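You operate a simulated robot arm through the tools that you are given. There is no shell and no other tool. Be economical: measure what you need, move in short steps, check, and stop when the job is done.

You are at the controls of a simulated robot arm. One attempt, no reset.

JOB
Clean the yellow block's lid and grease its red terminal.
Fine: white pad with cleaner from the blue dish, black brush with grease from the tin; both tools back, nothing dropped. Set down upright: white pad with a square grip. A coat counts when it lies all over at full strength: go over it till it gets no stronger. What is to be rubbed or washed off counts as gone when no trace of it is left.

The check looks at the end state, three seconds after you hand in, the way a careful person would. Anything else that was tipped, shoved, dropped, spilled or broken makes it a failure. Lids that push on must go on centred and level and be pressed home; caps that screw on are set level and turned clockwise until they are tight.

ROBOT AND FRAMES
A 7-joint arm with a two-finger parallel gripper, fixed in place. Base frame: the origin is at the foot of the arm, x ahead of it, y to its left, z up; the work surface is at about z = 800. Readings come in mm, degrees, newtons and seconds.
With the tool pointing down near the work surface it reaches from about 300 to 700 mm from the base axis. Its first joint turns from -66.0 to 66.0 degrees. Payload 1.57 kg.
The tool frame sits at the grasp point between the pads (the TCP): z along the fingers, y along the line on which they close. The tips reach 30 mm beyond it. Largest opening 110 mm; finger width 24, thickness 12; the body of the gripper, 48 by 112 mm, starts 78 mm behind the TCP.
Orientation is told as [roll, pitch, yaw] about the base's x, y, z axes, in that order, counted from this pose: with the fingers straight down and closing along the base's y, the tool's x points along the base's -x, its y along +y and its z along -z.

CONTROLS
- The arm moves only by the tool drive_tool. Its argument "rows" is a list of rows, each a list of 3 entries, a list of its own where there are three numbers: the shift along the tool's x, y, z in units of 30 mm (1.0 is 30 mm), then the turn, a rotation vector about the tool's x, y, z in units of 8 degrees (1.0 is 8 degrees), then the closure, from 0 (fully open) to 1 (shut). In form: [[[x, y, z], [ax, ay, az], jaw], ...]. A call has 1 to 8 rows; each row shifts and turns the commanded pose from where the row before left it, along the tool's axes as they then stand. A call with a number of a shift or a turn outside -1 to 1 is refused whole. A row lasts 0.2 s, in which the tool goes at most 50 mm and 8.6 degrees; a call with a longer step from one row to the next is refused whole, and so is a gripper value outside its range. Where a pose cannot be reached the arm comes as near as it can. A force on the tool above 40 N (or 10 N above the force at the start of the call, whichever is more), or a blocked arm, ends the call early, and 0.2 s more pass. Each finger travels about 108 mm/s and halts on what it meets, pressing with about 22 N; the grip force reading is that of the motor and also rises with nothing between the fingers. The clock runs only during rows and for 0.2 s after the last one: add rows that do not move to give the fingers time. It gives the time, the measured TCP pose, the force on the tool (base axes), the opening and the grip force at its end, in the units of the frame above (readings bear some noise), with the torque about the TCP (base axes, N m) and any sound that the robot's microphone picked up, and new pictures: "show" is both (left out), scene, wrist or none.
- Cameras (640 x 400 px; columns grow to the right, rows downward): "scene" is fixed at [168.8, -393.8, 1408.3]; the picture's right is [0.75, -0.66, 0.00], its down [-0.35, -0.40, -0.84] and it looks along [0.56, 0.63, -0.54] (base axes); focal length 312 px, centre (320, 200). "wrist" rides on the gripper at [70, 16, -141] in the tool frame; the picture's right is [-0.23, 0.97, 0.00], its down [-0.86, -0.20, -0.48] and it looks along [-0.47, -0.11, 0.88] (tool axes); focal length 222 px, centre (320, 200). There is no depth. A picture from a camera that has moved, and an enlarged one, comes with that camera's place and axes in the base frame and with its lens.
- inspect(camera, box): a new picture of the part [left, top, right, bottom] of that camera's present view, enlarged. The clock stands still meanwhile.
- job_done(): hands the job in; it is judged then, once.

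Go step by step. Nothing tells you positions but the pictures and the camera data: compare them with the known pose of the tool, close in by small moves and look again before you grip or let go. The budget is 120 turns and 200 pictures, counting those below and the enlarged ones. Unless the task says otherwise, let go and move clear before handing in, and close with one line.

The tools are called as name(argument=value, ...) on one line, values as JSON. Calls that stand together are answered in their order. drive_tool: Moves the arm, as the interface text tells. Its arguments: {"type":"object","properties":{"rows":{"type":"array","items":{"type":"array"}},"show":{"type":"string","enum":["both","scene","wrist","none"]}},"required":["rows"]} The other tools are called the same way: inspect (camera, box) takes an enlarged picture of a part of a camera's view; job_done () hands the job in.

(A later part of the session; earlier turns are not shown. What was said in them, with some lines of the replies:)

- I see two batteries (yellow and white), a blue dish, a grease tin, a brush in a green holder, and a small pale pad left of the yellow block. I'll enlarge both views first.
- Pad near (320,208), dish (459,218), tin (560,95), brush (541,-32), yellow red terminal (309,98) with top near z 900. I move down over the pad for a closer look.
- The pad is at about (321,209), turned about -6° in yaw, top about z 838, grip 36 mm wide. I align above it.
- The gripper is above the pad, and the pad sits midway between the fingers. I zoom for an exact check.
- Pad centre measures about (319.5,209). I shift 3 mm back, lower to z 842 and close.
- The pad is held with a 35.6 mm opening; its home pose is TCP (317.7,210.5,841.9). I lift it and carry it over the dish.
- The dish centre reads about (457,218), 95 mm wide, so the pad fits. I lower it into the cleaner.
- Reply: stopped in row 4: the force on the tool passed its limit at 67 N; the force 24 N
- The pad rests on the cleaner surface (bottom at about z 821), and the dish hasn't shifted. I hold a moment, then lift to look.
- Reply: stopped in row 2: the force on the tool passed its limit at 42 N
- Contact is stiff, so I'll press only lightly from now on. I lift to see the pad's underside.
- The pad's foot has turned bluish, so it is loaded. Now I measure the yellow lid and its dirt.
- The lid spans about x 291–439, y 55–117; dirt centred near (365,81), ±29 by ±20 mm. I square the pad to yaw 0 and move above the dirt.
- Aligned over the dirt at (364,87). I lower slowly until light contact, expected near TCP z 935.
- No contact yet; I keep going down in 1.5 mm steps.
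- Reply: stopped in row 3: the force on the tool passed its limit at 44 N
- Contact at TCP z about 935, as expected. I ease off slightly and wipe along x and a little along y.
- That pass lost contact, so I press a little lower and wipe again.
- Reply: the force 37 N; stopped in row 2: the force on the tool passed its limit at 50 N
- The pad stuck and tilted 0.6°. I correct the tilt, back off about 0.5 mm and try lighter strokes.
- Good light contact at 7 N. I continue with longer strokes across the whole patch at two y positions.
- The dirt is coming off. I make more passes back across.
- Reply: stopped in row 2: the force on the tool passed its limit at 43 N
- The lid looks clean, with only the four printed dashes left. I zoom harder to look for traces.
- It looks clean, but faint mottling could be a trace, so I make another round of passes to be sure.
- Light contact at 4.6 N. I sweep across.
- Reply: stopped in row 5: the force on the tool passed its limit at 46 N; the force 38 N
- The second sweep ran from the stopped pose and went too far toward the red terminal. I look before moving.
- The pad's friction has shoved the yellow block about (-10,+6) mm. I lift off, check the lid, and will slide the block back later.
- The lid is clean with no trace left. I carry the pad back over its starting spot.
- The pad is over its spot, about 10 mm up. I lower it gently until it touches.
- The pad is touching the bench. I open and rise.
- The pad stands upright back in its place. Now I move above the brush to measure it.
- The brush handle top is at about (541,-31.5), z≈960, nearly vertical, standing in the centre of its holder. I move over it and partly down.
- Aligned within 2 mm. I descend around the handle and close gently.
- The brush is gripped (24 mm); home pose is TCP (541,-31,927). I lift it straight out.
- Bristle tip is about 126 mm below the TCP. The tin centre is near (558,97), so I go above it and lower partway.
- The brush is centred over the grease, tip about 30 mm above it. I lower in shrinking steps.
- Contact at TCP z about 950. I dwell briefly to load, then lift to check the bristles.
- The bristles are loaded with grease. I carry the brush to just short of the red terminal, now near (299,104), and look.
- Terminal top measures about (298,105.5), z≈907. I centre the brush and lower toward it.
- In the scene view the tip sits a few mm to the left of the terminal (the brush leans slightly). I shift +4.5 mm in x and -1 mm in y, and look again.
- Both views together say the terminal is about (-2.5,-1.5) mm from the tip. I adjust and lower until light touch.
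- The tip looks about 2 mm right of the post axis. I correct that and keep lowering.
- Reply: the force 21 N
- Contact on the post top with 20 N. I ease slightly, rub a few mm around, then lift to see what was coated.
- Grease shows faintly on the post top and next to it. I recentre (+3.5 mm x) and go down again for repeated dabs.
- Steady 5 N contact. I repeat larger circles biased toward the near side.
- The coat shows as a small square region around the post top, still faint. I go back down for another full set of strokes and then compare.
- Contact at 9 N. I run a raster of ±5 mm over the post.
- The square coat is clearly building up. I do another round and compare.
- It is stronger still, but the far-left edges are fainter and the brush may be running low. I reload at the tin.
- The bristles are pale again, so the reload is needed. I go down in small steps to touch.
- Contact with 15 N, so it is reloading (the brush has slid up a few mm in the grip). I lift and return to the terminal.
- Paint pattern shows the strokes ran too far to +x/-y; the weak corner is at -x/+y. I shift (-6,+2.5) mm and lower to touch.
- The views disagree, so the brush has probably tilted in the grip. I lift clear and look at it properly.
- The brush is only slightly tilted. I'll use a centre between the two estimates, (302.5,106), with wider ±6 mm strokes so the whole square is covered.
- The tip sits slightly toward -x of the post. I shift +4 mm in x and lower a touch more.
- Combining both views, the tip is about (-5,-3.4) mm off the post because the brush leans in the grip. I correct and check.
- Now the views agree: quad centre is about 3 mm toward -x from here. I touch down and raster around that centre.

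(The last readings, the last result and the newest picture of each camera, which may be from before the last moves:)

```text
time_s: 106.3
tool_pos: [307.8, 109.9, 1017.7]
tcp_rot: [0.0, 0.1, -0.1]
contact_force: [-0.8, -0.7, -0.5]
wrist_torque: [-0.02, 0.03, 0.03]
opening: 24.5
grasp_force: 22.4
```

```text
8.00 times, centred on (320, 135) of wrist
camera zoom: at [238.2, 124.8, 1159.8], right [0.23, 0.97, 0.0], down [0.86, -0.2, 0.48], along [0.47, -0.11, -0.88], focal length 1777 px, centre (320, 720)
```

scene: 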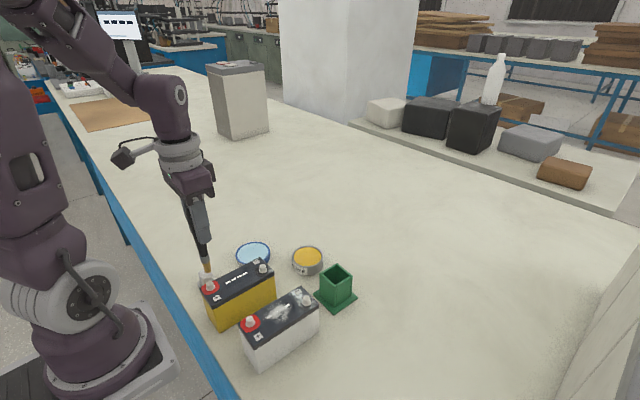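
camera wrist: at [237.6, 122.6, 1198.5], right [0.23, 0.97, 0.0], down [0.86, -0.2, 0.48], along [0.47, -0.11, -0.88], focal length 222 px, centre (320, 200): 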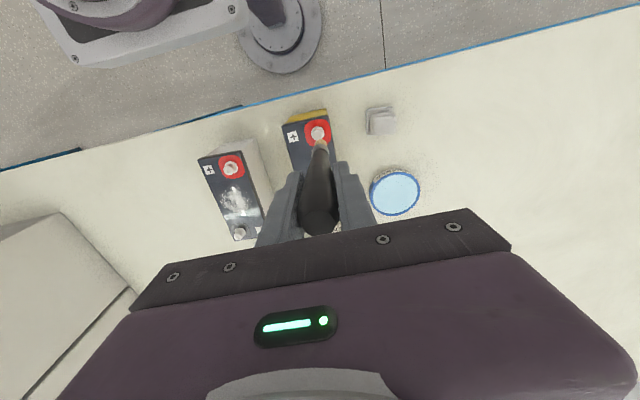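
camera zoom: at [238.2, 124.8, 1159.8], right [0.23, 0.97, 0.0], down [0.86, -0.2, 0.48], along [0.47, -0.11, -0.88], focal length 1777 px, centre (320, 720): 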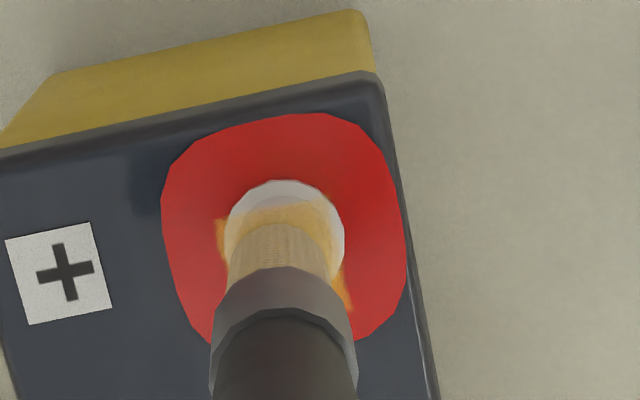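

Contact faded toward the end. I press a bit lower and repeat, biased to -x/+y.

drive_tool(rows=[[[0, 0, 0.025], [0, 0, 0], 0.9], [[0.15, 0.1, 0], [0, 0, 0], 0.9], [[0.1, 0.1, 0], [0, 0, 0], 0.9], [[-0.15, 0, 0], [0, 0, 0], 0.9], [[-0.15, 0, 0], [0, 0, 0], 0.9], [[0, -0.2, 0], [0, 0, 0], 0.9], [[0.15, 0, 0], [0, 0, 0], 0.9], [[0.15, 0.1, 0], [0, 0, 0], 0.9]], show="none")

drive_tool(rows=[[[0, 0.1, 0], [0, 0, 0], 0.9], [[-0.15, 0, 0], [0, 0, 0], 0.9], [[-0.15, -0.1, 0], [0, 0, 0], 0.9], [[0, -0.2, 0], [0, 0, 0], 0.9], [[0.15, -0.1, 0], [0, 0, 0], 0.9], [[0.15, 0.1, 0], [0, 0, 0], 0.9], [[0, 0.1, 0], [0, 0, 0], 0.9], [[-0.1, 0, 0], [0, 0, 0], 0.9]], show="none")

drive_tool(rows=[[[0, 0, -0.4], [0, 0, 0], 0.9], [[0, 0, -0.8], [0, 0, 0], 0.9], [[-0.6, 0.5, -0.3], [0, 0, 0], 0.9], [[0, 0, 0], [0, 0, 0], 0.9]], show="none")

inspect(camera="scene", box=[190, 255, 240, 305])

inspect(camera="wrist", box=[285, 95, 335, 140])

```text
time_s: 108.1
tool_pos: [299.2, 112.5, 1018.4]
tcp_rot: [-0.1, 0.0, 0.0]
contact_force: [0.9, -0.2, 3.3]
wrist_torque: [-0.06, -0.08, -0.03]
opening: 24.4
grasp_force: 22.1
```

```text
time_s: 109.9
tool_pos: [302.3, 110.0, 1016.4]
tcp_rot: [-0.1, 0.0, -0.1]
contact_force: [-2.2, -0.5, 5.2]
wrist_torque: [-0.02, 0.29, -0.02]
opening: 24.3
grasp_force: 21.9
```

```text
time_s: 110.9
tool_pos: [321.6, 123.9, 1062.3]
tcp_rot: [-0.1, 0.0, 0.0]
contact_force: [0.1, -0.4, 0.5]
wrist_torque: [0.04, 0.02, -0.02]
opening: 24.3
grasp_force: 21.6
```

```text
8.00 times, centred on (215, 280) of scene
camera zoom: at [168.8, -393.8, 1408.3], right [0.75, -0.66, 0.0], down [-0.35, -0.4, -0.84], along [0.56, 0.63, -0.54], focal length 2497 px, centre (1160, -440)
```

zoom: 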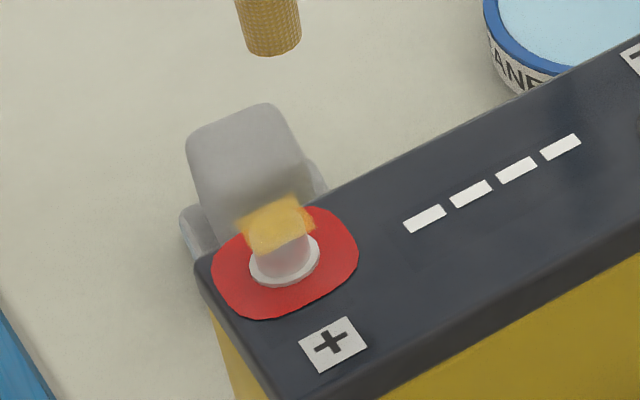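

```text
8.89 times, centred on (310, 118) of wrist
camera zoom: at [253.1, 139.1, 1204.6], right [0.23, 0.97, 0.0], down [0.86, -0.2, 0.48], along [0.47, -0.11, -0.88], focal length 1974 px, centre (409, 933)
```

zoom: 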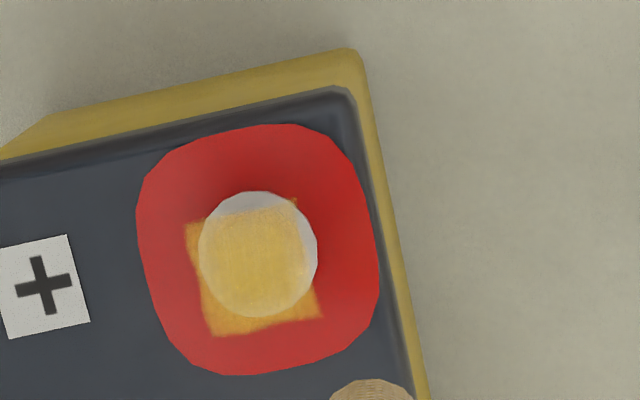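

The coat covers the square. I zoom in tightly to judge uniformity.

inspect(camera="wrist", box=[300, 112, 326, 136])

inspect(camera="scene", box=[202, 272, 226, 292])

```text
16.00 times, centred on (313, 124) of wrist
camera zoom: at [253.1, 139.1, 1204.6], right [0.23, 0.97, 0.0], down [0.86, -0.2, 0.48], along [0.47, -0.11, -0.88], focal length 3554 px, centre (432, 1416)
```

zoom: 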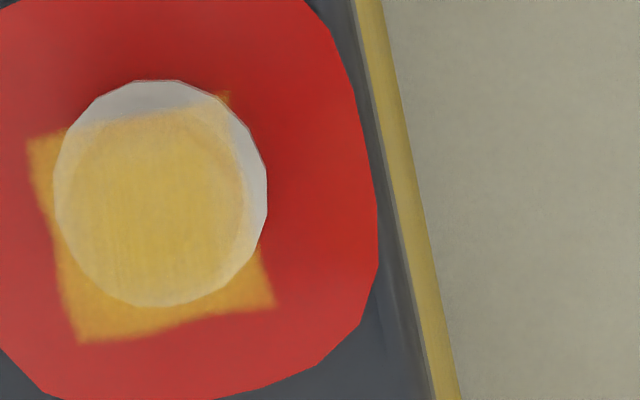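

```text
16.00 times, centred on (214, 282) of scene
camera zoom: at [168.8, -393.8, 1408.3], right [0.75, -0.66, 0.0], down [-0.35, -0.4, -0.84], along [0.56, 0.63, -0.54], focal length 4995 px, centre (2016, -1112)
```

zoom: 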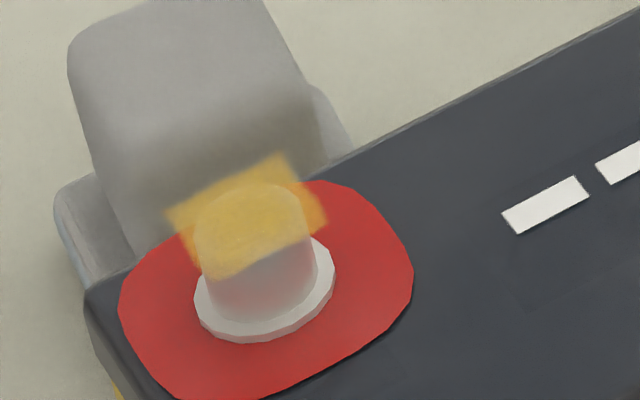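

Mostly even, with slightly thinner right and upper edges. I reload once more and do a last round to confirm it no longer gets stronger.

drive_tool(rows=[[[-1, -0.1, 0], [0, 0, 0], 0.9], [[-1, -0.1, 0], [0, 0, 0], 0.9], [[-1, -0.1, 0], [0, 0, 0], 0.9], [[-1, -0.1, 0], [0, 0, 0], 0.9], [[-1, -0.1, 0], [0, 0, 0], 0.9], [[-1, -0.1, 0], [0, 0, 0], 0.9], [[-1, -0.1, 0], [0, 0, 0], 0.9], [[-1, -0.1, 0], [0, 0, 0], 0.9]], show="none")

drive_tool(rows=[[[0, 0, 0.9], [0, 0, 0], 0.9], [[0, 0, 0.9], [0, 0, 0], 0.9], [[0, 0, 0.9], [0, 0, 0], 0.9], [[0, 0, 0.6], [0, 0, 0], 0.9], [[0, 0, 0.3], [0, 0, 0], 0.9], [[0, 0, 0.1], [0, 0, 0], 0.9], [[0, 0, 0.06], [0, 0, 0], 0.9], [[0, 0, 0], [0, 0, 0], 0.9]], show="none")

inspect(camera="scene", box=[270, 220, 340, 290])

```text
time_s: 112.7
tool_pos: [560.0, 101.5, 1062.5]
tcp_rot: [0.0, -0.1, 0.0]
contact_force: [-0.1, -0.9, -0.4]
wrist_torque: [0.05, -0.02, -0.02]
opening: 24.4
grasp_force: 22.6
```

```text
time_s: 114.5
tool_pos: [561.2, 102.0, 949.1]
tcp_rot: [0.0, 0.0, -0.1]
contact_force: [0.1, -0.2, -0.6]
wrist_torque: [0.02, 0.05, 0.01]
opening: 24.3
grasp_force: 21.8
```

```text
5.71 times, centred on (305, 255) of scene
camera zoom: at [168.8, -393.8, 1408.3], right [0.75, -0.66, 0.0], down [-0.35, -0.4, -0.84], along [0.56, 0.63, -0.54], focal length 1784 px, centre (406, -114)
```

zoom: 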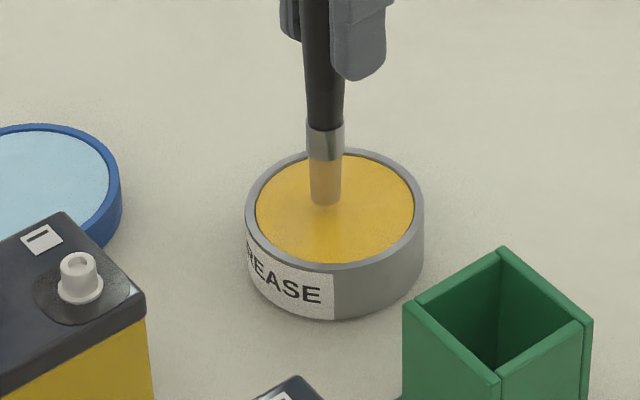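

drive_tool(rows=[[[0, 0, 0.05], [0, 0, 0], 0.9], [[0, 0, 0.04], [0, 0, 0], 0.9], [[0, 0, 0.03], [0, 0, 0], 0.9], [[0, 0, 0], [0, 0, 0], 0.9]], show="none")

```text
time_s: 115.5
tool_pos: [561.1, 100.0, 945.6]
tcp_rot: [-0.1, 0.0, -0.1]
contact_force: [0.2, -0.3, -1.8]
wrist_torque: [-0.02, 0.03, -0.01]
opening: 24.4
grasp_force: 22.0
```

drive_tool(rows=[[[0, 0, 0.03], [0, 0, 0], 0.9], [[0, 0, 0.03], [0, 0, 0], 0.9], [[0, 0, 0.02], [0, 0, 0], 0.9], [[0, 0, 0], [0, 0, 0], 0.9]], show="none")

```text
time_s: 116.5
tool_pos: [561.1, 101.1, 942.9]
tcp_rot: [-0.1, -0.1, 0.0]
contact_force: [1.0, -0.3, -0.3]
wrist_torque: [0.02, -0.01, -0.03]
opening: 24.2
grasp_force: 22.7
```

drive_tool(rows=[[[0, 0, 0.03], [0, 0, 0], 0.9], [[0, 0, 0.02], [0, 0, 0], 0.9], [[0, 0, 0], [0, 0, 0], 0.9]], show="none")

inspect(camera="scene", box=[270, 220, 340, 290])

```text
time_s: 117.3
tool_pos: [559.9, 100.3, 942.2]
tcp_rot: [0.0, -0.1, -0.1]
contact_force: [0.5, -1.0, 11.3]
wrist_torque: [-0.02, -0.07, 0.02]
opening: 24.2
grasp_force: 21.3
```

```text
5.71 times, centred on (305, 255) of scene
camera zoom: at [168.6, -393.8, 1408.3], right [0.75, -0.66, 0.0], down [-0.35, -0.4, -0.84], along [0.56, 0.63, -0.54], focal length 1784 px, centre (406, -114)
```

zoom: 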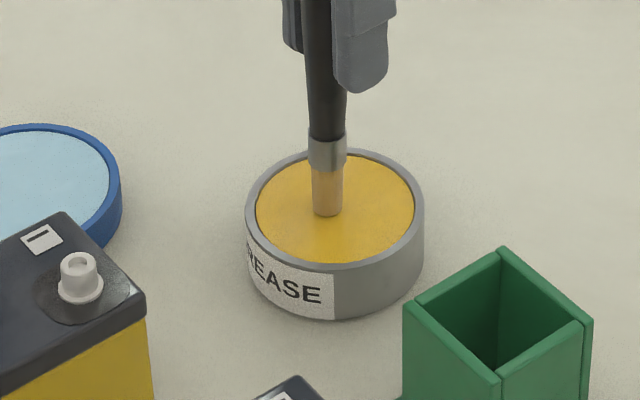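

Reloaded at TCP z 942. I return to the terminal; expected contact there is about z 1015.7.

drive_tool(rows=[[[0, 0, 0], [0, 0, 0], 0.9], [[0, 0, 0], [0, 0, 0], 0.9], [[0, 0, -0.6], [0, 0, 0], 0.9], [[0, 0, -0.9], [0, 0, 0], 0.9], [[0, 0, -0.9], [0, 0, 0], 0.9], [[0, 0, -0.9], [0, 0, 0], 0.9], [[0, 0, -0.7], [0, 0, 0], 0.9], [[0.95, 0.03, 0], [0, 0, 0], 0.9]], show="none")

drive_tool(rows=[[[0.92, 0.03, 0], [0, 0, 0], 0.9], [[0.92, 0.03, 0], [0, 0, 0], 0.9], [[0.92, 0.03, 0], [0, 0, 0], 0.9], [[0.92, 0.03, 0], [0, 0, 0], 0.9], [[0.92, 0.03, 0], [0, 0, 0], 0.9], [[0.92, 0.03, 0], [0, 0, 0], 0.9], [[0.92, 0.03, 0], [0, 0, 0], 0.9], [[0.92, 0.03, 0], [0, 0, 0], 0.9]], show="none")

drive_tool(rows=[[[0.05, 0, 0.5], [0, 0, 0], 0.9], [[0, 0, 0.6], [0, 0, 0], 0.9], [[0, 0, 0.3], [0, 0, 0], 0.9], [[0, 0, 0], [0, 0, 0], 0.9], [[0, 0, 0], [0, 0, 0], 0.9]], show="none")

inspect(camera="scene", box=[190, 255, 240, 305])

inspect(camera="wrist", box=[290, 110, 350, 160])

```text
time_s: 119.1
tool_pos: [532.8, 100.8, 1061.5]
tcp_rot: [0.0, -0.1, -0.1]
contact_force: [0.9, 0.6, -0.6]
wrist_torque: [0.02, -0.05, 0.03]
opening: 24.6
grasp_force: 22.3
```

```text
time_s: 120.9
tool_pos: [314.4, 109.3, 1060.6]
tcp_rot: [0.0, 0.0, -0.2]
contact_force: [-0.6, -0.6, 0.3]
wrist_torque: [0.02, 0.02, 0.03]
opening: 24.1
grasp_force: 22.2
```

```text
time_s: 122.1
tool_pos: [311.3, 109.5, 1017.5]
tcp_rot: [-0.1, 0.0, -0.2]
contact_force: [0.1, 0.0, 0.6]
wrist_torque: [-0.02, -0.01, 0.01]
opening: 24.4
grasp_force: 22.2
```

```text
8.00 times, centred on (215, 280) of scene
camera zoom: at [168.8, -393.8, 1408.3], right [0.75, -0.66, 0.0], down [-0.35, -0.4, -0.84], along [0.56, 0.63, -0.54], focal length 2497 px, centre (1160, -440)
```

zoom: 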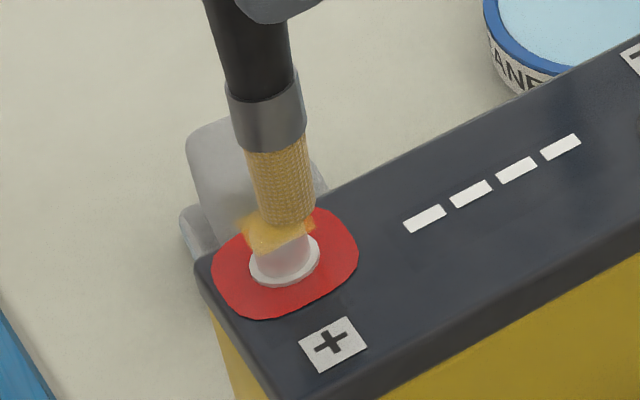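

```text
8.00 times, centred on (320, 135) of wrist
camera zoom: at [242.3, 125.1, 1159.7], right [0.23, 0.97, 0.0], down [0.86, -0.2, 0.48], along [0.47, -0.11, -0.88], focal length 1777 px, centre (320, 720)
```

zoom: 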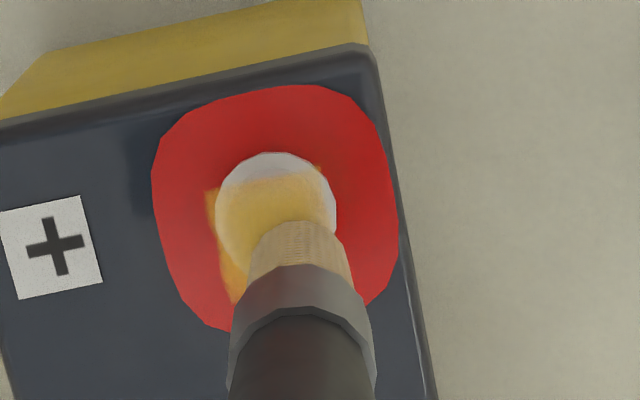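

The tip is now about (+5.5,+2.9) mm off centre. I correct, touch down and look at the force.

drive_tool(rows=[[[0.18, -0.097, 0], [0, 0, 0], 0.9], [[0, 0, 0.04], [0, 0, 0], 0.9], [[0, 0, 0.03], [0, 0, 0], 0.9], [[0, 0, 0], [0, 0, 0], 0.9]], show="none")

```text
time_s: 123.1
tool_pos: [305.6, 106.3, 1016.6]
tcp_rot: [0.0, 0.1, -0.1]
contact_force: [0.4, -0.8, 0.4]
wrist_torque: [0.0, 0.0, 0.0]
opening: 24.4
grasp_force: 21.4
```

drive_tool(rows=[[[0, 0, 0.03], [0, 0, 0], 0.9], [[0, 0, 0.02], [0, 0, 0], 0.9], [[0, 0, 0], [0, 0, 0], 0.9]], show="none")

```text
time_s: 123.9
tool_pos: [304.7, 105.5, 1015.1]
tcp_rot: [0.1, 0.0, 0.0]
contact_force: [2.2, -0.1, 14.6]
wrist_torque: [0.0, -0.14, -0.03]
opening: 24.2
grasp_force: 21.9
```

Contact at 15 N. I raster with ±5–6 mm strokes covering all four corners.

drive_tool(rows=[[[0.15, 0, -0.005], [0, 0, 0], 0.9], [[0.05, 0.18, 0], [0, 0, 0], 0.9], [[-0.2, 0, 0], [0, 0, 0], 0.9], [[-0.15, 0, 0], [0, 0, 0], 0.9], [[0, -0.18, 0], [0, 0, 0], 0.9], [[0.15, 0, 0], [0, 0, 0], 0.9], [[0.2, 0, 0], [0, 0, 0], 0.9], [[0, -0.18, 0], [0, 0, 0], 0.9]], show="none")

drive_tool(rows=[[[-0.2, 0, 0.01], [0, 0, 0], 0.9], [[-0.15, 0, 0], [0, 0, 0], 0.9], [[0, 0.18, 0], [0, 0, 0], 0.9], [[0.2, 0, 0], [0, 0, 0], 0.9], [[0.15, 0.18, 0], [0, 0, 0], 0.9], [[-0.2, 0, 0], [0, 0, 0], 0.9], [[0.2, -0.18, 0], [0, 0, 0], 0.9], [[-0.2, 0, 0], [0, 0, 0], 0.9]], show="none")

drive_tool(rows=[[[0, 0, -0.4], [0, 0, 0], 0.9], [[0, 0, -0.8], [0, 0, 0], 0.9], [[-0.6, 0.5, -0.4], [0, 0, 0], 0.9], [[0, 0, 0], [0, 0, 0], 0.9]], show="none")

inspect(camera="wrist", box=[297, 108, 329, 138])

inspect(camera="scene", box=[202, 272, 226, 292])

```text
time_s: 125.7
tool_pos: [299.4, 99.8, 1016.3]
tcp_rot: [0.0, 0.0, 0.0]
contact_force: [0.1, -0.2, -0.1]
wrist_torque: [0.01, 0.02, 0.02]
opening: 24.6
grasp_force: 21.7
```

```text
time_s: 127.5
tool_pos: [306.6, 105.4, 1015.1]
tcp_rot: [-0.1, 0.0, -0.2]
contact_force: [-0.8, -0.2, -0.8]
wrist_torque: [-0.01, 0.01, 0.0]
opening: 24.6
grasp_force: 22.2
```

```text
time_s: 128.5
tool_pos: [324.7, 121.8, 1064.6]
tcp_rot: [0.0, 0.0, -0.1]
contact_force: [0.6, 0.3, 0.1]
wrist_torque: [0.0, -0.02, 0.03]
opening: 24.4
grasp_force: 21.9
```

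```text
13.33 times, centred on (313, 123) of wrist
camera zoom: at [255.2, 136.6, 1206.4], right [0.23, 0.97, 0.0], down [0.86, -0.2, 0.48], along [0.47, -0.11, -0.88], focal length 2962 px, centre (413, 1227)
```

zoom: 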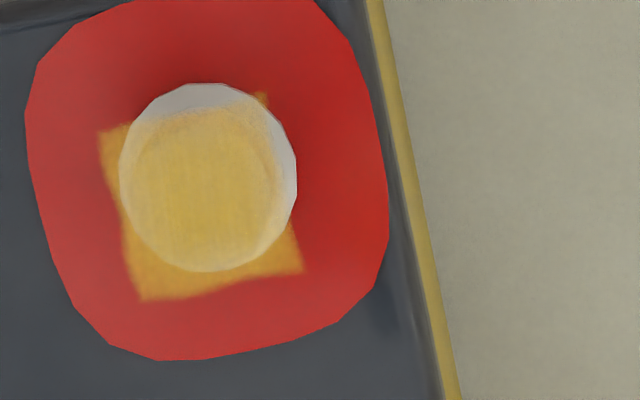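

```text
16.00 times, centred on (214, 282) of scene
camera zoom: at [168.8, -393.8, 1408.3], right [0.75, -0.66, 0.0], down [-0.35, -0.4, -0.84], along [0.56, 0.63, -0.54], focal length 4995 px, centre (2016, -1112)
```

zoom: 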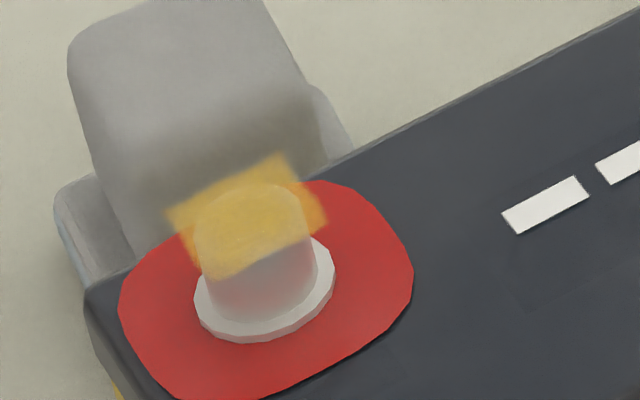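

The coat no longer gets stronger. I take the brush back over its holder.

drive_tool(rows=[[[-0.9, -0.64, 0], [0, 0, 0], 0.9], [[-0.9, -0.64, 0], [0, 0, 0], 0.9], [[-0.9, -0.64, 0], [0, 0, 0], 0.9], [[-0.9, -0.64, 0], [0, 0, 0], 0.9], [[-0.9, -0.64, 0], [0, 0, 0], 0.9], [[-0.9, -0.64, 0], [0, 0, 0], 0.9], [[-0.9, -0.64, 0], [0, 0, 0], 0.9], [[-0.9, -0.62, 0], [0, 0, 0], 0.9]], show="none")

drive_tool(rows=[[[0, 0, 0.7], [0, 0, 0], 0.9], [[0, 0, 0.7], [0, 0, 0], 0.9], [[0, 0, 0.5], [0, 0, 0], 0.9], [[0, 0, 0], [0, 0, 0], 0.9]], show="none")

inspect(camera="scene", box=[290, 210, 380, 320])

inspect(camera="wrist", box=[240, 80, 400, 220])

```text
time_s: 130.3
tool_pos: [540.1, -32.0, 1066.2]
tcp_rot: [0.0, 0.0, 0.0]
contact_force: [-0.3, 0.3, 0.0]
wrist_torque: [-0.01, 0.01, -0.02]
opening: 24.3
grasp_force: 22.0
```

```text
time_s: 131.3
tool_pos: [541.1, -32.6, 1005.5]
tcp_rot: [0.1, 0.0, -0.1]
contact_force: [-1.0, 1.5, -0.6]
wrist_torque: [0.0, 0.01, -0.01]
opening: 24.5
grasp_force: 22.6
```

```text
3.64 times, centred on (335, 265) of scene
camera zoom: at [168.8, -393.8, 1408.3], right [0.75, -0.66, 0.0], down [-0.35, -0.4, -0.84], along [0.56, 0.63, -0.54], focal length 1135 px, centre (266, -36)
```

zoom: 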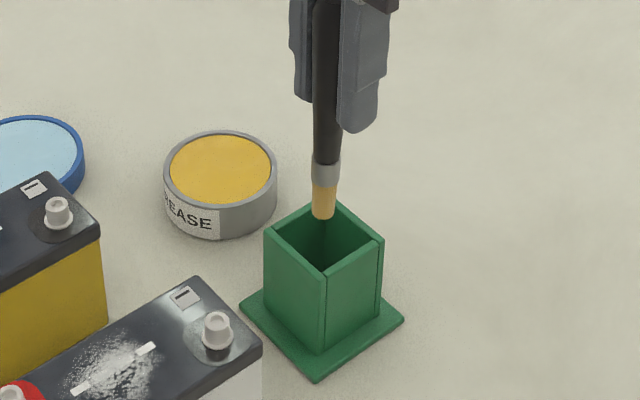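

```text
2.86 times, centred on (320, 150) of wrist
camera zoom: at [471.7, -16.0, 1148.1], right [0.23, 0.97, 0.0], down [0.86, -0.2, 0.48], along [0.47, -0.11, -0.88], focal length 635 px, centre (320, 343)
```

zoom: 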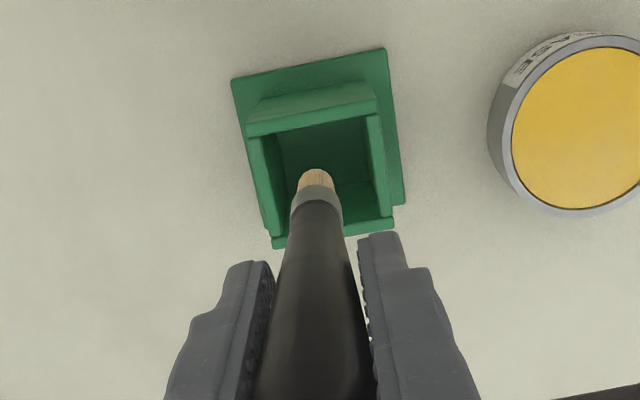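

The tip leans about 2° toward (-4,-2.6) mm. I tilt the gripper to straighten the brush, then lower it into the holder.

drive_tool(rows=[[[0, 0, 0], [-0.157, -0.243, 0], 0.9], [[0, 0, 0.6], [0, 0, 0], 0.9], [[0, 0, 0.5], [0, 0, 0], 0.9], [[0, 0, 0], [0, 0, 0], 0.9]], show="none")

inspect(camera="scene", box=[290, 210, 380, 320])

inspect(camera="wrist", box=[240, 80, 400, 220])

```text
time_s: 132.3
tool_pos: [541.6, -34.1, 973.3]
tcp_rot: [1.2, -2.0, -0.1]
contact_force: [0.4, 0.4, 0.3]
wrist_torque: [0.02, -0.01, 0.02]
opening: 24.5
grasp_force: 22.2
```

```text
3.64 times, centred on (335, 265) of scene
camera zoom: at [168.8, -393.8, 1408.3], right [0.75, -0.66, 0.0], down [-0.35, -0.4, -0.84], along [0.56, 0.63, -0.54], focal length 1135 px, centre (266, -36)
```

zoom: 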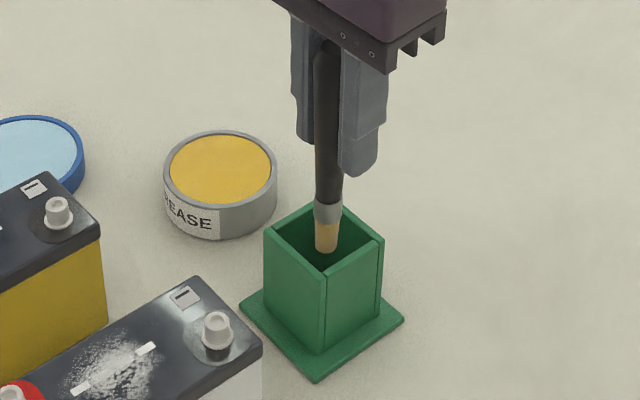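

```text
2.86 times, centred on (320, 150) of wrist
camera zoom: at [467.8, -20.7, 1113.0], right [0.23, 0.97, 0.03], down [0.84, -0.21, 0.5], along [0.5, -0.09, -0.86], focal length 635 px, centre (320, 343)
```

zoom: 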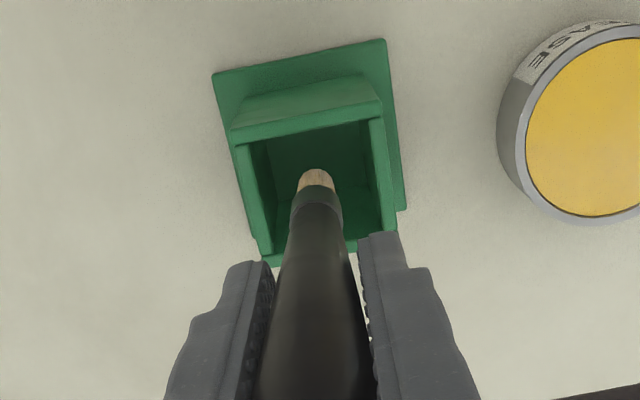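

The tip is centred in the holder opening. I lower further.

drive_tool(rows=[[[0.02, -0.02, 0.5], [0, 0, 0], 0.9], [[0.02, -0.01, 0.5], [0, 0, 0], 0.9], [[0.01, -0.01, 0.4], [0, 0, 0], 0.9], [[0, 0, 0.1], [0, 0, 0], 0.9], [[0, 0, 0], [0, 0, 0], 0.9]], show="none")

inspect(camera="scene", box=[290, 210, 380, 320])

inspect(camera="wrist", box=[240, 80, 400, 220])

```text
time_s: 133.5
tool_pos: [540.2, -33.0, 927.3]
tcp_rot: [1.3, -1.9, -0.1]
contact_force: [-0.4, 0.0, -0.9]
wrist_torque: [0.02, -0.01, -0.02]
opening: 24.6
grasp_force: 21.7
```

```text
3.64 times, centred on (335, 265) of scene
camera zoom: at [168.8, -393.8, 1408.3], right [0.75, -0.66, 0.0], down [-0.35, -0.4, -0.84], along [0.56, 0.63, -0.54], focal length 1135 px, centre (266, -36)
```

zoom: 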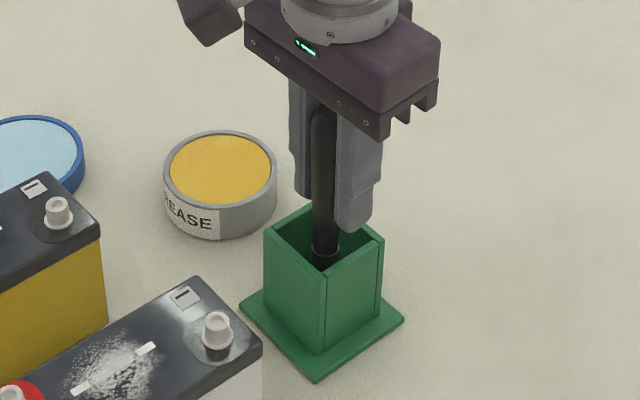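

```text
2.86 times, centred on (320, 150) of wrist
camera zoom: at [467.4, -20.1, 1067.5], right [0.23, 0.97, 0.03], down [0.84, -0.21, 0.5], along [0.49, -0.09, -0.86], focal length 635 px, centre (320, 343)
```

zoom: 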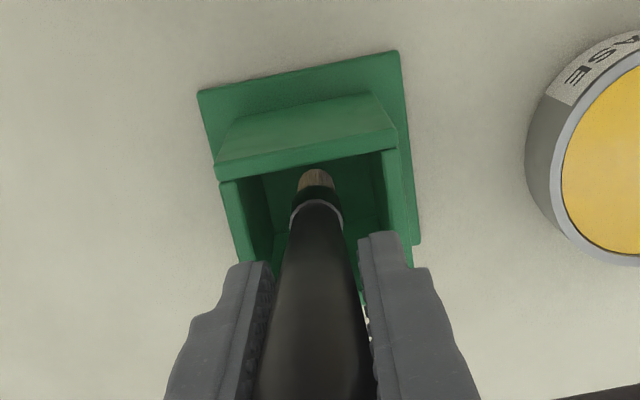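

drive_tool(rows=[[[0, 0, 0.07], [0, 0, 0], 0.9], [[0, 0, 0.07], [0, 0, 0], 0.9], [[0, 0, 0.05], [0, 0, 0], 0.9], [[0, 0, 0], [0, 0, 0], 0.9]], show="none")

```text
time_s: 134.5
tool_pos: [540.6, -32.4, 921.4]
tcp_rot: [1.2, -1.9, -0.1]
contact_force: [0.5, 0.9, -0.2]
wrist_torque: [0.02, -0.01, -0.03]
opening: 24.5
grasp_force: 22.0
```

drive_tool(rows=[[[0, 0, 0.04], [0, 0, 0], 0.9], [[0, 0, 0.04], [0, 0, 0], 0.9], [[0, 0, 0.03], [0, 0, 0], 0.9], [[0, 0, 0], [0, 0, 0], 0.9]], show="none")

```text
time_s: 135.5
tool_pos: [540.3, -32.0, 918.8]
tcp_rot: [1.2, -1.9, -0.2]
contact_force: [-1.0, 0.4, -0.5]
wrist_torque: [-0.01, -0.01, 0.01]
opening: 24.2
grasp_force: 22.2
```

drive_tool(rows=[[[0, 0, 0.03], [0, 0, 0], 0.9], [[0, 0, 0.03], [0, 0, 0], 0.9], [[0, 0, 0], [0, 0, 0], 0.9]], show="none")

```text
time_s: 136.3
tool_pos: [540.3, -31.8, 917.3]
tcp_rot: [1.3, -1.9, -0.1]
contact_force: [0.4, 1.0, 0.1]
wrist_torque: [0.01, -0.03, 0.02]
opening: 24.6
grasp_force: 22.0
```

drive_tool(rows=[[[0, 0, 0.03], [0, 0, 0], 0.9], [[0, 0, 0.03], [0, 0, 0], 0.9], [[0, 0, 0], [0, 0, 0], 0.9]], show="none")

```text
time_s: 137.1
tool_pos: [540.5, -31.4, 914.7]
tcp_rot: [1.4, -2.0, -0.1]
contact_force: [0.7, -0.4, -1.1]
wrist_torque: [-0.01, 0.01, -0.02]
opening: 24.4
grasp_force: 21.5
```

drive_tool(rows=[[[0, 0, 0.03], [0, 0, 0], 0.9], [[0, 0, 0.03], [0, 0, 0], 0.9], [[0, 0, 0.03], [0, 0, 0], 0.9], [[0, 0, 0], [0, 0, 0], 0.9]], show="none")

inspect(camera="scene", box=[290, 210, 380, 320])

```text
time_s: 138.1
tool_pos: [540.9, -30.8, 911.8]
tcp_rot: [1.3, -2.1, -0.2]
contact_force: [-1.2, 0.5, 13.9]
wrist_torque: [-0.04, 0.19, 0.0]
opening: 24.4
grasp_force: 22.0
```

```text
3.64 times, centred on (335, 265) of scene
camera zoom: at [168.6, -393.8, 1408.4], right [0.75, -0.66, 0.0], down [-0.35, -0.4, -0.84], along [0.56, 0.63, -0.54], focal length 1135 px, centre (266, -36)
```

zoom: 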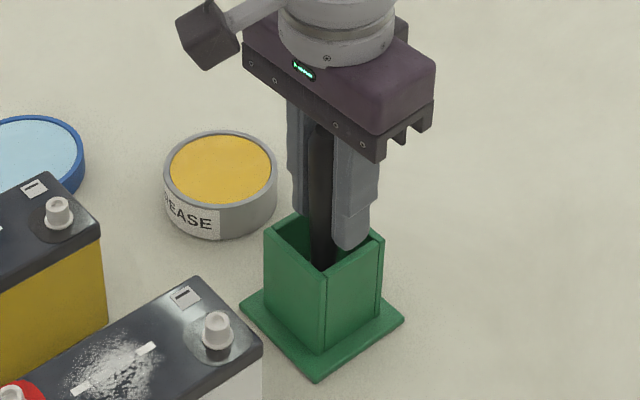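

The brush has touched the holder floor. I ease off, open slowly and rise.

drive_tool(rows=[[[0, 0, -0.02], [0, 0, 0], 0.85], [[0, 0, 0], [0, 0, 0], 0.75], [[0, 0, 0], [0, 0, 0], 0.65], [[0, 0, 0], [0, 0, 0], 0.5], [[0, 0, 0], [0, 0, 0], 0.45], [[0, 0, -0.6], [0, 0, 0], 0.45], [[0, 0, -0.9], [0, 0, 0], 0.45], [[0, 0, -0.9], [0, 0, 0], 0.45]], show="none")

drive_tool(rows=[[[0, 0, -0.9], [0.157, 0.243, 0], 0.4], [[0, 0, -0.9], [0, 0, 0], 0.4], [[0, 0, -0.6], [0, 0, 0], 0.4], [[0, 0, 0], [0, 0, 0], 0.4]])

inspect(camera="scene", box=[180, 210, 380, 370])

```text
time_s: 139.9
tool_pos: [537.1, -34.6, 985.0]
tcp_rot: [1.3, -1.9, 0.0]
contact_force: [-0.2, -0.2, -0.6]
wrist_torque: [0.0, -0.04, 0.01]
opening: 60.3
grasp_force: 0.0
```

```text
time_s: 140.9
tool_pos: [537.1, -36.2, 1057.6]
tcp_rot: [0.0, 0.0, -0.1]
contact_force: [0.3, 0.1, 0.6]
wrist_torque: [-0.01, 0.01, 0.0]
opening: 66.1
grasp_force: 0.1
camera wrist: at [467.9, -20.5, 1199.2], right [0.23, 0.97, 0.0], down [0.86, -0.2, 0.48], along [0.47, -0.11, -0.88], focal length 222 px, centre (320, 200)
```

scene: 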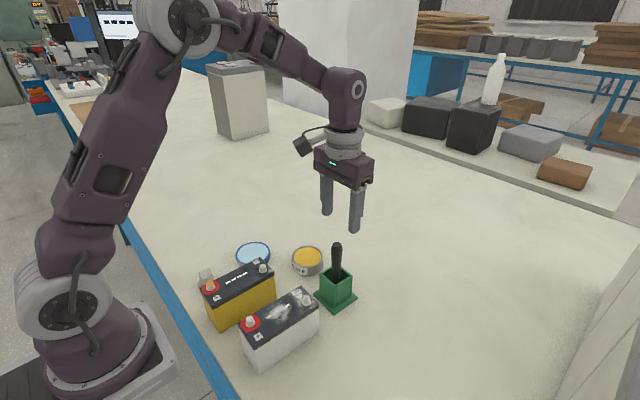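
wrist: 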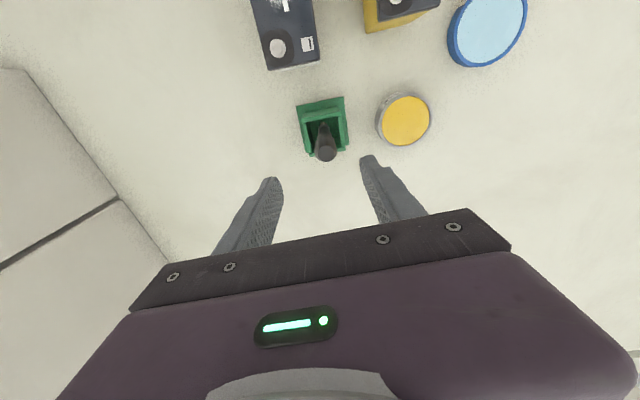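

```text
2.50 times, centred on (280, 290) of scene
camera zoom: at [168.8, -393.8, 1408.3], right [0.75, -0.66, 0.0], down [-0.35, -0.4, -0.84], along [0.56, 0.63, -0.54], focal length 780 px, centre (420, -25)
```

zoom: 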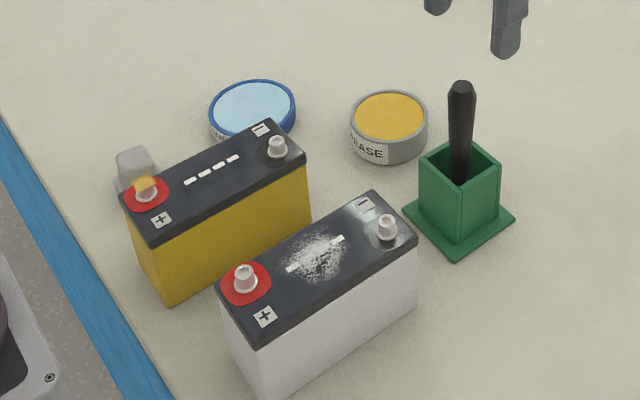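

Both tools are back where they started. The yellow block was shoved about 12 mm while wiping, so I go above it to measure and slide it back gently.

drive_tool(rows=[[[0.867, 0.6, 0], [0, 0, 0], 0.2], [[0.867, 0.6, 0], [0, 0, 0], 0], [[0.867, 0.6, 0], [0, 0, 0], 0], [[0.867, 0.6, 0], [0, 0, 0], 0], [[0.867, 0.6, 0], [0, 0, 0], 0], [[0.867, 0.6, 0], [0, 0, 0], 0], [[0.867, 0.6, 0], [0, 0, 0], 0], [[0, 0, 0.3], [0, 0, 0], 0]])

inspect(camera="wrist", box=[200, 70, 420, 230])

```text
time_s: 142.7
tool_pos: [355.3, 90.4, 1046.4]
tcp_rot: [-0.1, 0.0, -0.1]
contact_force: [0.0, 0.5, 0.9]
wrist_torque: [0.0, 0.0, 0.01]
opening: 110.3
grasp_force: 0.0
camera wrist: at [286.0, 107.0, 1189.2], right [0.23, 0.97, 0.0], down [0.85, -0.2, 0.48], along [0.47, -0.11, -0.88], focal length 222 px, centre (320, 200)
```

scene: 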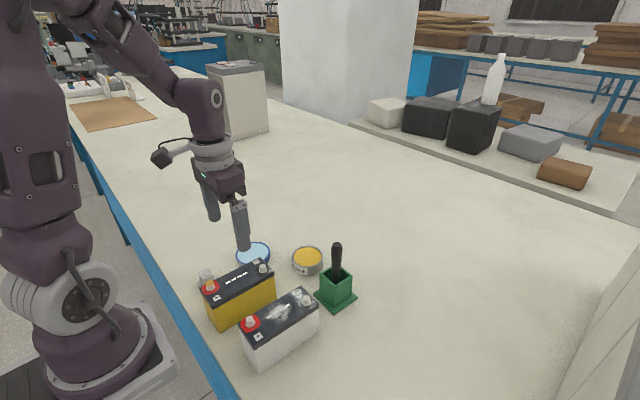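
wrist: 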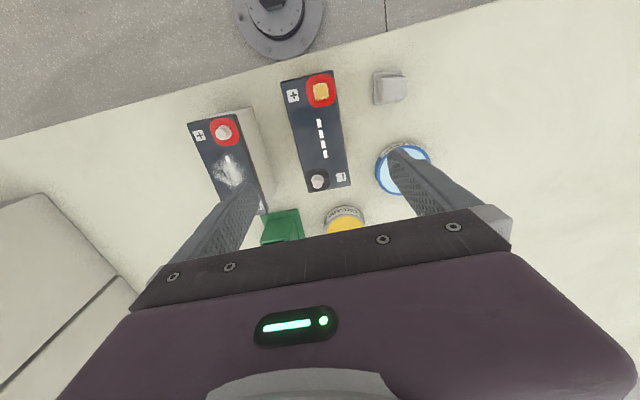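

```text
2.50 times, centred on (310, 150) of wrist
camera zoom: at [286.0, 107.0, 1189.2], right [0.23, 0.97, 0.0], down [0.85, -0.2, 0.48], along [0.47, -0.11, -0.88], focal length 555 px, centre (345, 325)
```

zoom: 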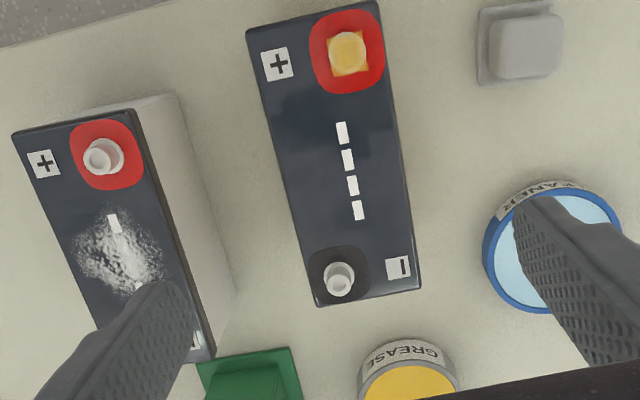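

The block centre is now (354.5,90.5), yaw -1.6°; originally about (365.5,85.6), yaw 0. I straddle it with open fingers and descend.

drive_tool(rows=[[[0.02, 0, 0.9], [0, 0, 0.19], 0], [[0, 0, 0.9], [0, 0, 0], 0], [[0, 0, 0.9], [0, 0, 0], 0], [[0, 0, 0.8], [0, 0, 0], 0], [[0, 0, 0.5], [0, 0, 0], 0], [[0, 0, 0], [0, 0, 0], 0]])

inspect(camera="scene", box=[180, 220, 320, 340])

```text
time_s: 144.1
tool_pos: [353.6, 91.8, 929.6]
tcp_rot: [0.0, 0.0, -1.7]
contact_force: [-0.1, 0.2, -0.5]
wrist_torque: [0.02, -0.01, 0.03]
opening: 110.1
grasp_force: 0.1
camera wrist: at [284.4, 108.5, 1072.0], right [0.25, 0.97, 0.0], down [0.85, -0.22, 0.48], along [0.46, -0.12, -0.88], focal length 222 px, centre (320, 200)
```

scene: 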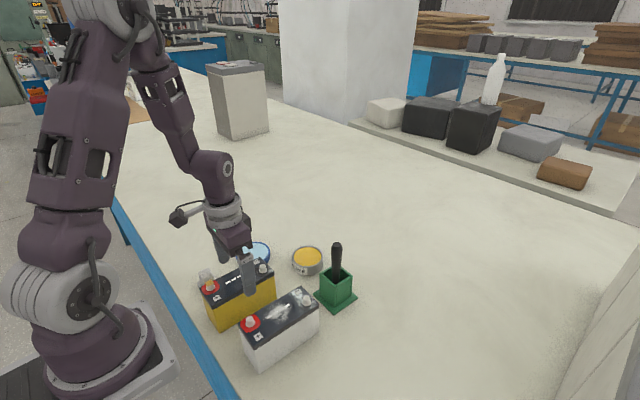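
wrist: 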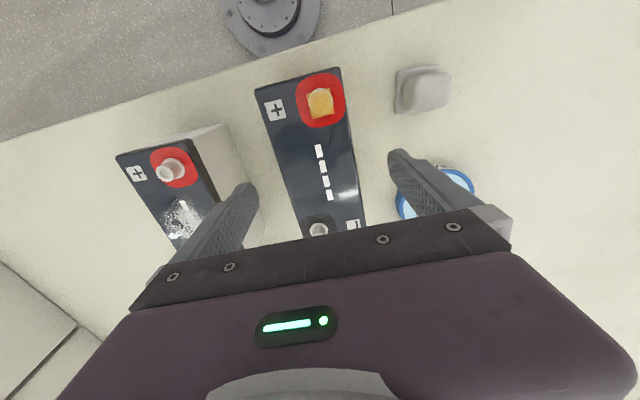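

```text
3.33 times, centred on (250, 280) of scene
camera zoom: at [168.8, -393.8, 1408.3], right [0.75, -0.66, 0.0], down [-0.35, -0.4, -0.84], along [0.56, 0.63, -0.54], focal length 1041 px, centre (553, -67)
```

zoom: 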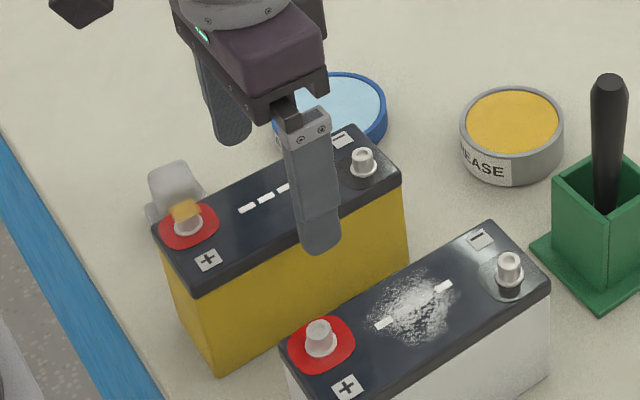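

Clear on both sides. I lower the rest of the way and close on the lid's flanks.

drive_tool(rows=[[[0, -0.03, 0.5], [0, 0, 0], 0], [[0, 0, 0.5], [0, 0, 0], 0], [[0, 0, 0], [0, 0, 0], 0.15], [[0, 0, 0], [0, 0, 0], 0.3], [[0, 0, 0], [0, 0, 0], 0.4], [[0, 0, 0], [0, 0, 0], 0.45], [[0, 0, 0], [0, 0, 0], 0.5], [[0, 0, 0], [0, 0, 0], 0.5]], show="none")

```text
time_s: 145.9
tool_pos: [353.1, 91.5, 900.7]
tcp_rot: [0.0, 0.1, -1.6]
contact_force: [0.3, -3.7, 0.3]
wrist_torque: [-0.44, 0.3, 0.08]
opening: 65.0
grasp_force: 22.2
```

Gripped at 65 mm. I slide the block back in small steps, (+11.5,-5.5) mm and +1.6°.

drive_tool(rows=[[[-0.1, -0.045, 0], [0, 0, -0.05], 0.5], [[-0.1, -0.045, 0], [0, 0, -0.05], 0.5], [[-0.1, -0.045, 0], [0, 0, -0.05], 0.5], [[-0.09, -0.045, 0], [0, 0, -0.04], 0.5], [[0, 0, 0], [0, 0, 0], 0.5], [[0, 0, 0], [0, 0, 0], 0.5]], show="none")

inspect(camera="scene", box=[180, 220, 380, 380])

```text
time_s: 147.3
tool_pos: [365.1, 84.4, 898.6]
tcp_rot: [-0.1, 0.0, -0.1]
contact_force: [-3.2, 2.4, 1.7]
wrist_torque: [0.16, 0.03, -0.03]
opening: 64.7
grasp_force: 22.1
```

```text
2.50 times, centred on (280, 300) of scene
camera zoom: at [168.8, -393.7, 1408.3], right [0.75, -0.66, 0.0], down [-0.35, -0.4, -0.84], along [0.56, 0.63, -0.54], focal length 780 px, centre (420, -50)
```

zoom: 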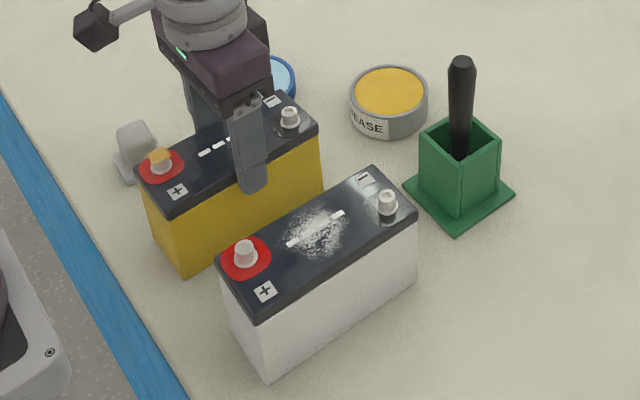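

The block now matches its starting pixels. I release and rise clear.

drive_tool(rows=[[[0, 0, 0], [0, 0, 0], 0.4], [[0, 0, 0], [0, 0, 0], 0.25], [[0, 0, 0], [0, 0, 0], 0.1], [[0, 0, 0], [0, 0, 0], 0.05], [[0, 0, -0.7], [0, 0, 0], 0.05], [[0, 0, -1], [0, 0, 0], 0.05], [[0, 0, -1], [0, 0, 0], 0.05], [[0, 0, -1], [0, 0, 0], 0.05]], show="none")

drive_tool(rows=[[[0, 0, -1], [0, 0, 0], 0.05], [[-0.5, 0.9, -0.9], [0, 0, 0], 0.05], [[-0.5, 0.9, -0.9], [0, 0, 0], 0.05], [[0, 0.9, -0.9], [0, 0, 0], 0.05], [[0, 0, 0], [0, 0, 0], 0.05]])

inspect(camera="scene", box=[180, 220, 380, 380])

inspect(camera="scene", box=[205, 255, 285, 315])

```text
time_s: 149.1
tool_pos: [367.2, 85.4, 1009.7]
tcp_rot: [0.0, 0.0, 0.1]
contact_force: [0.2, -0.4, -0.6]
wrist_torque: [-0.02, 0.01, -0.02]
opening: 104.7
grasp_force: 0.1
```

```text
time_s: 150.3
tool_pos: [398.4, 168.0, 1121.5]
tcp_rot: [0.0, 0.1, -0.1]
contact_force: [-0.9, -0.1, -0.9]
wrist_torque: [0.03, 0.02, 0.01]
opening: 104.4
grasp_force: 0.1
camera wrist: at [329.8, 183.3, 1264.2], right [0.23, 0.97, 0.0], down [0.86, -0.2, 0.48], along [0.47, -0.11, -0.88], focal length 222 px, centre (320, 200)
```

scene: 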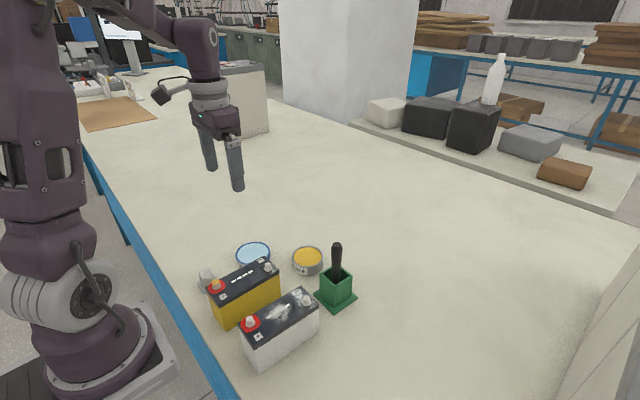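
wrist: 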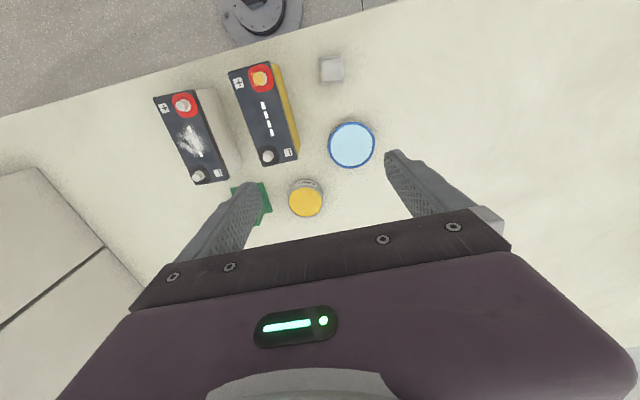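

```text
2.50 times, centred on (280, 300) of scene
camera zoom: at [168.8, -393.8, 1408.3], right [0.75, -0.66, 0.0], down [-0.35, -0.4, -0.84], along [0.56, 0.63, -0.54], focal length 780 px, centre (420, -50)
```

zoom: 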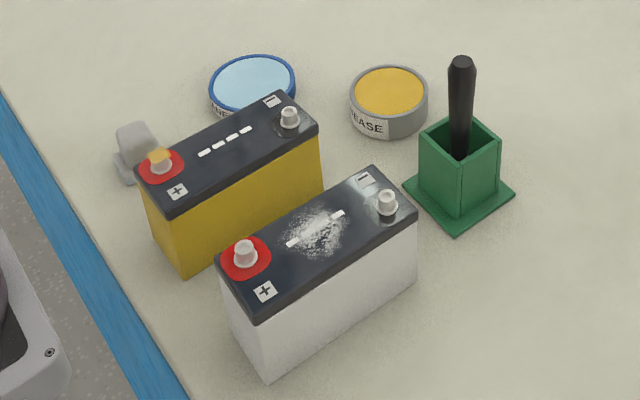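

```text
6.67 times, centred on (245, 285) of scene
camera zoom: at [168.8, -393.8, 1408.3], right [0.75, -0.66, 0.0], down [-0.35, -0.4, -0.84], along [0.56, 0.63, -0.54], focal length 2081 px, centre (820, -367)
```

zoom: 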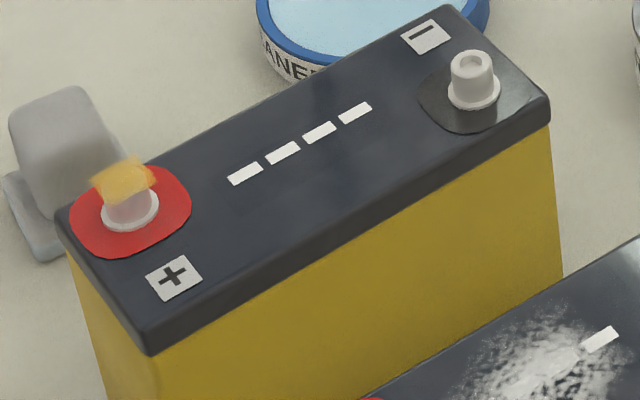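

Everything stands where it started: lid clean, terminal greased, both tools back, and the arm is clear. I hand in.

job_done()

```text
The job is handed in.
```

I cleaned the yellow block's lid with no visible trace left and greased its red terminal until another pass made it no stronger. The white pad is set down upright in its place and the black brush is back in its holder. While wiping, I pushed the yellow block about 12 mm, so I slid it back to its starting position.
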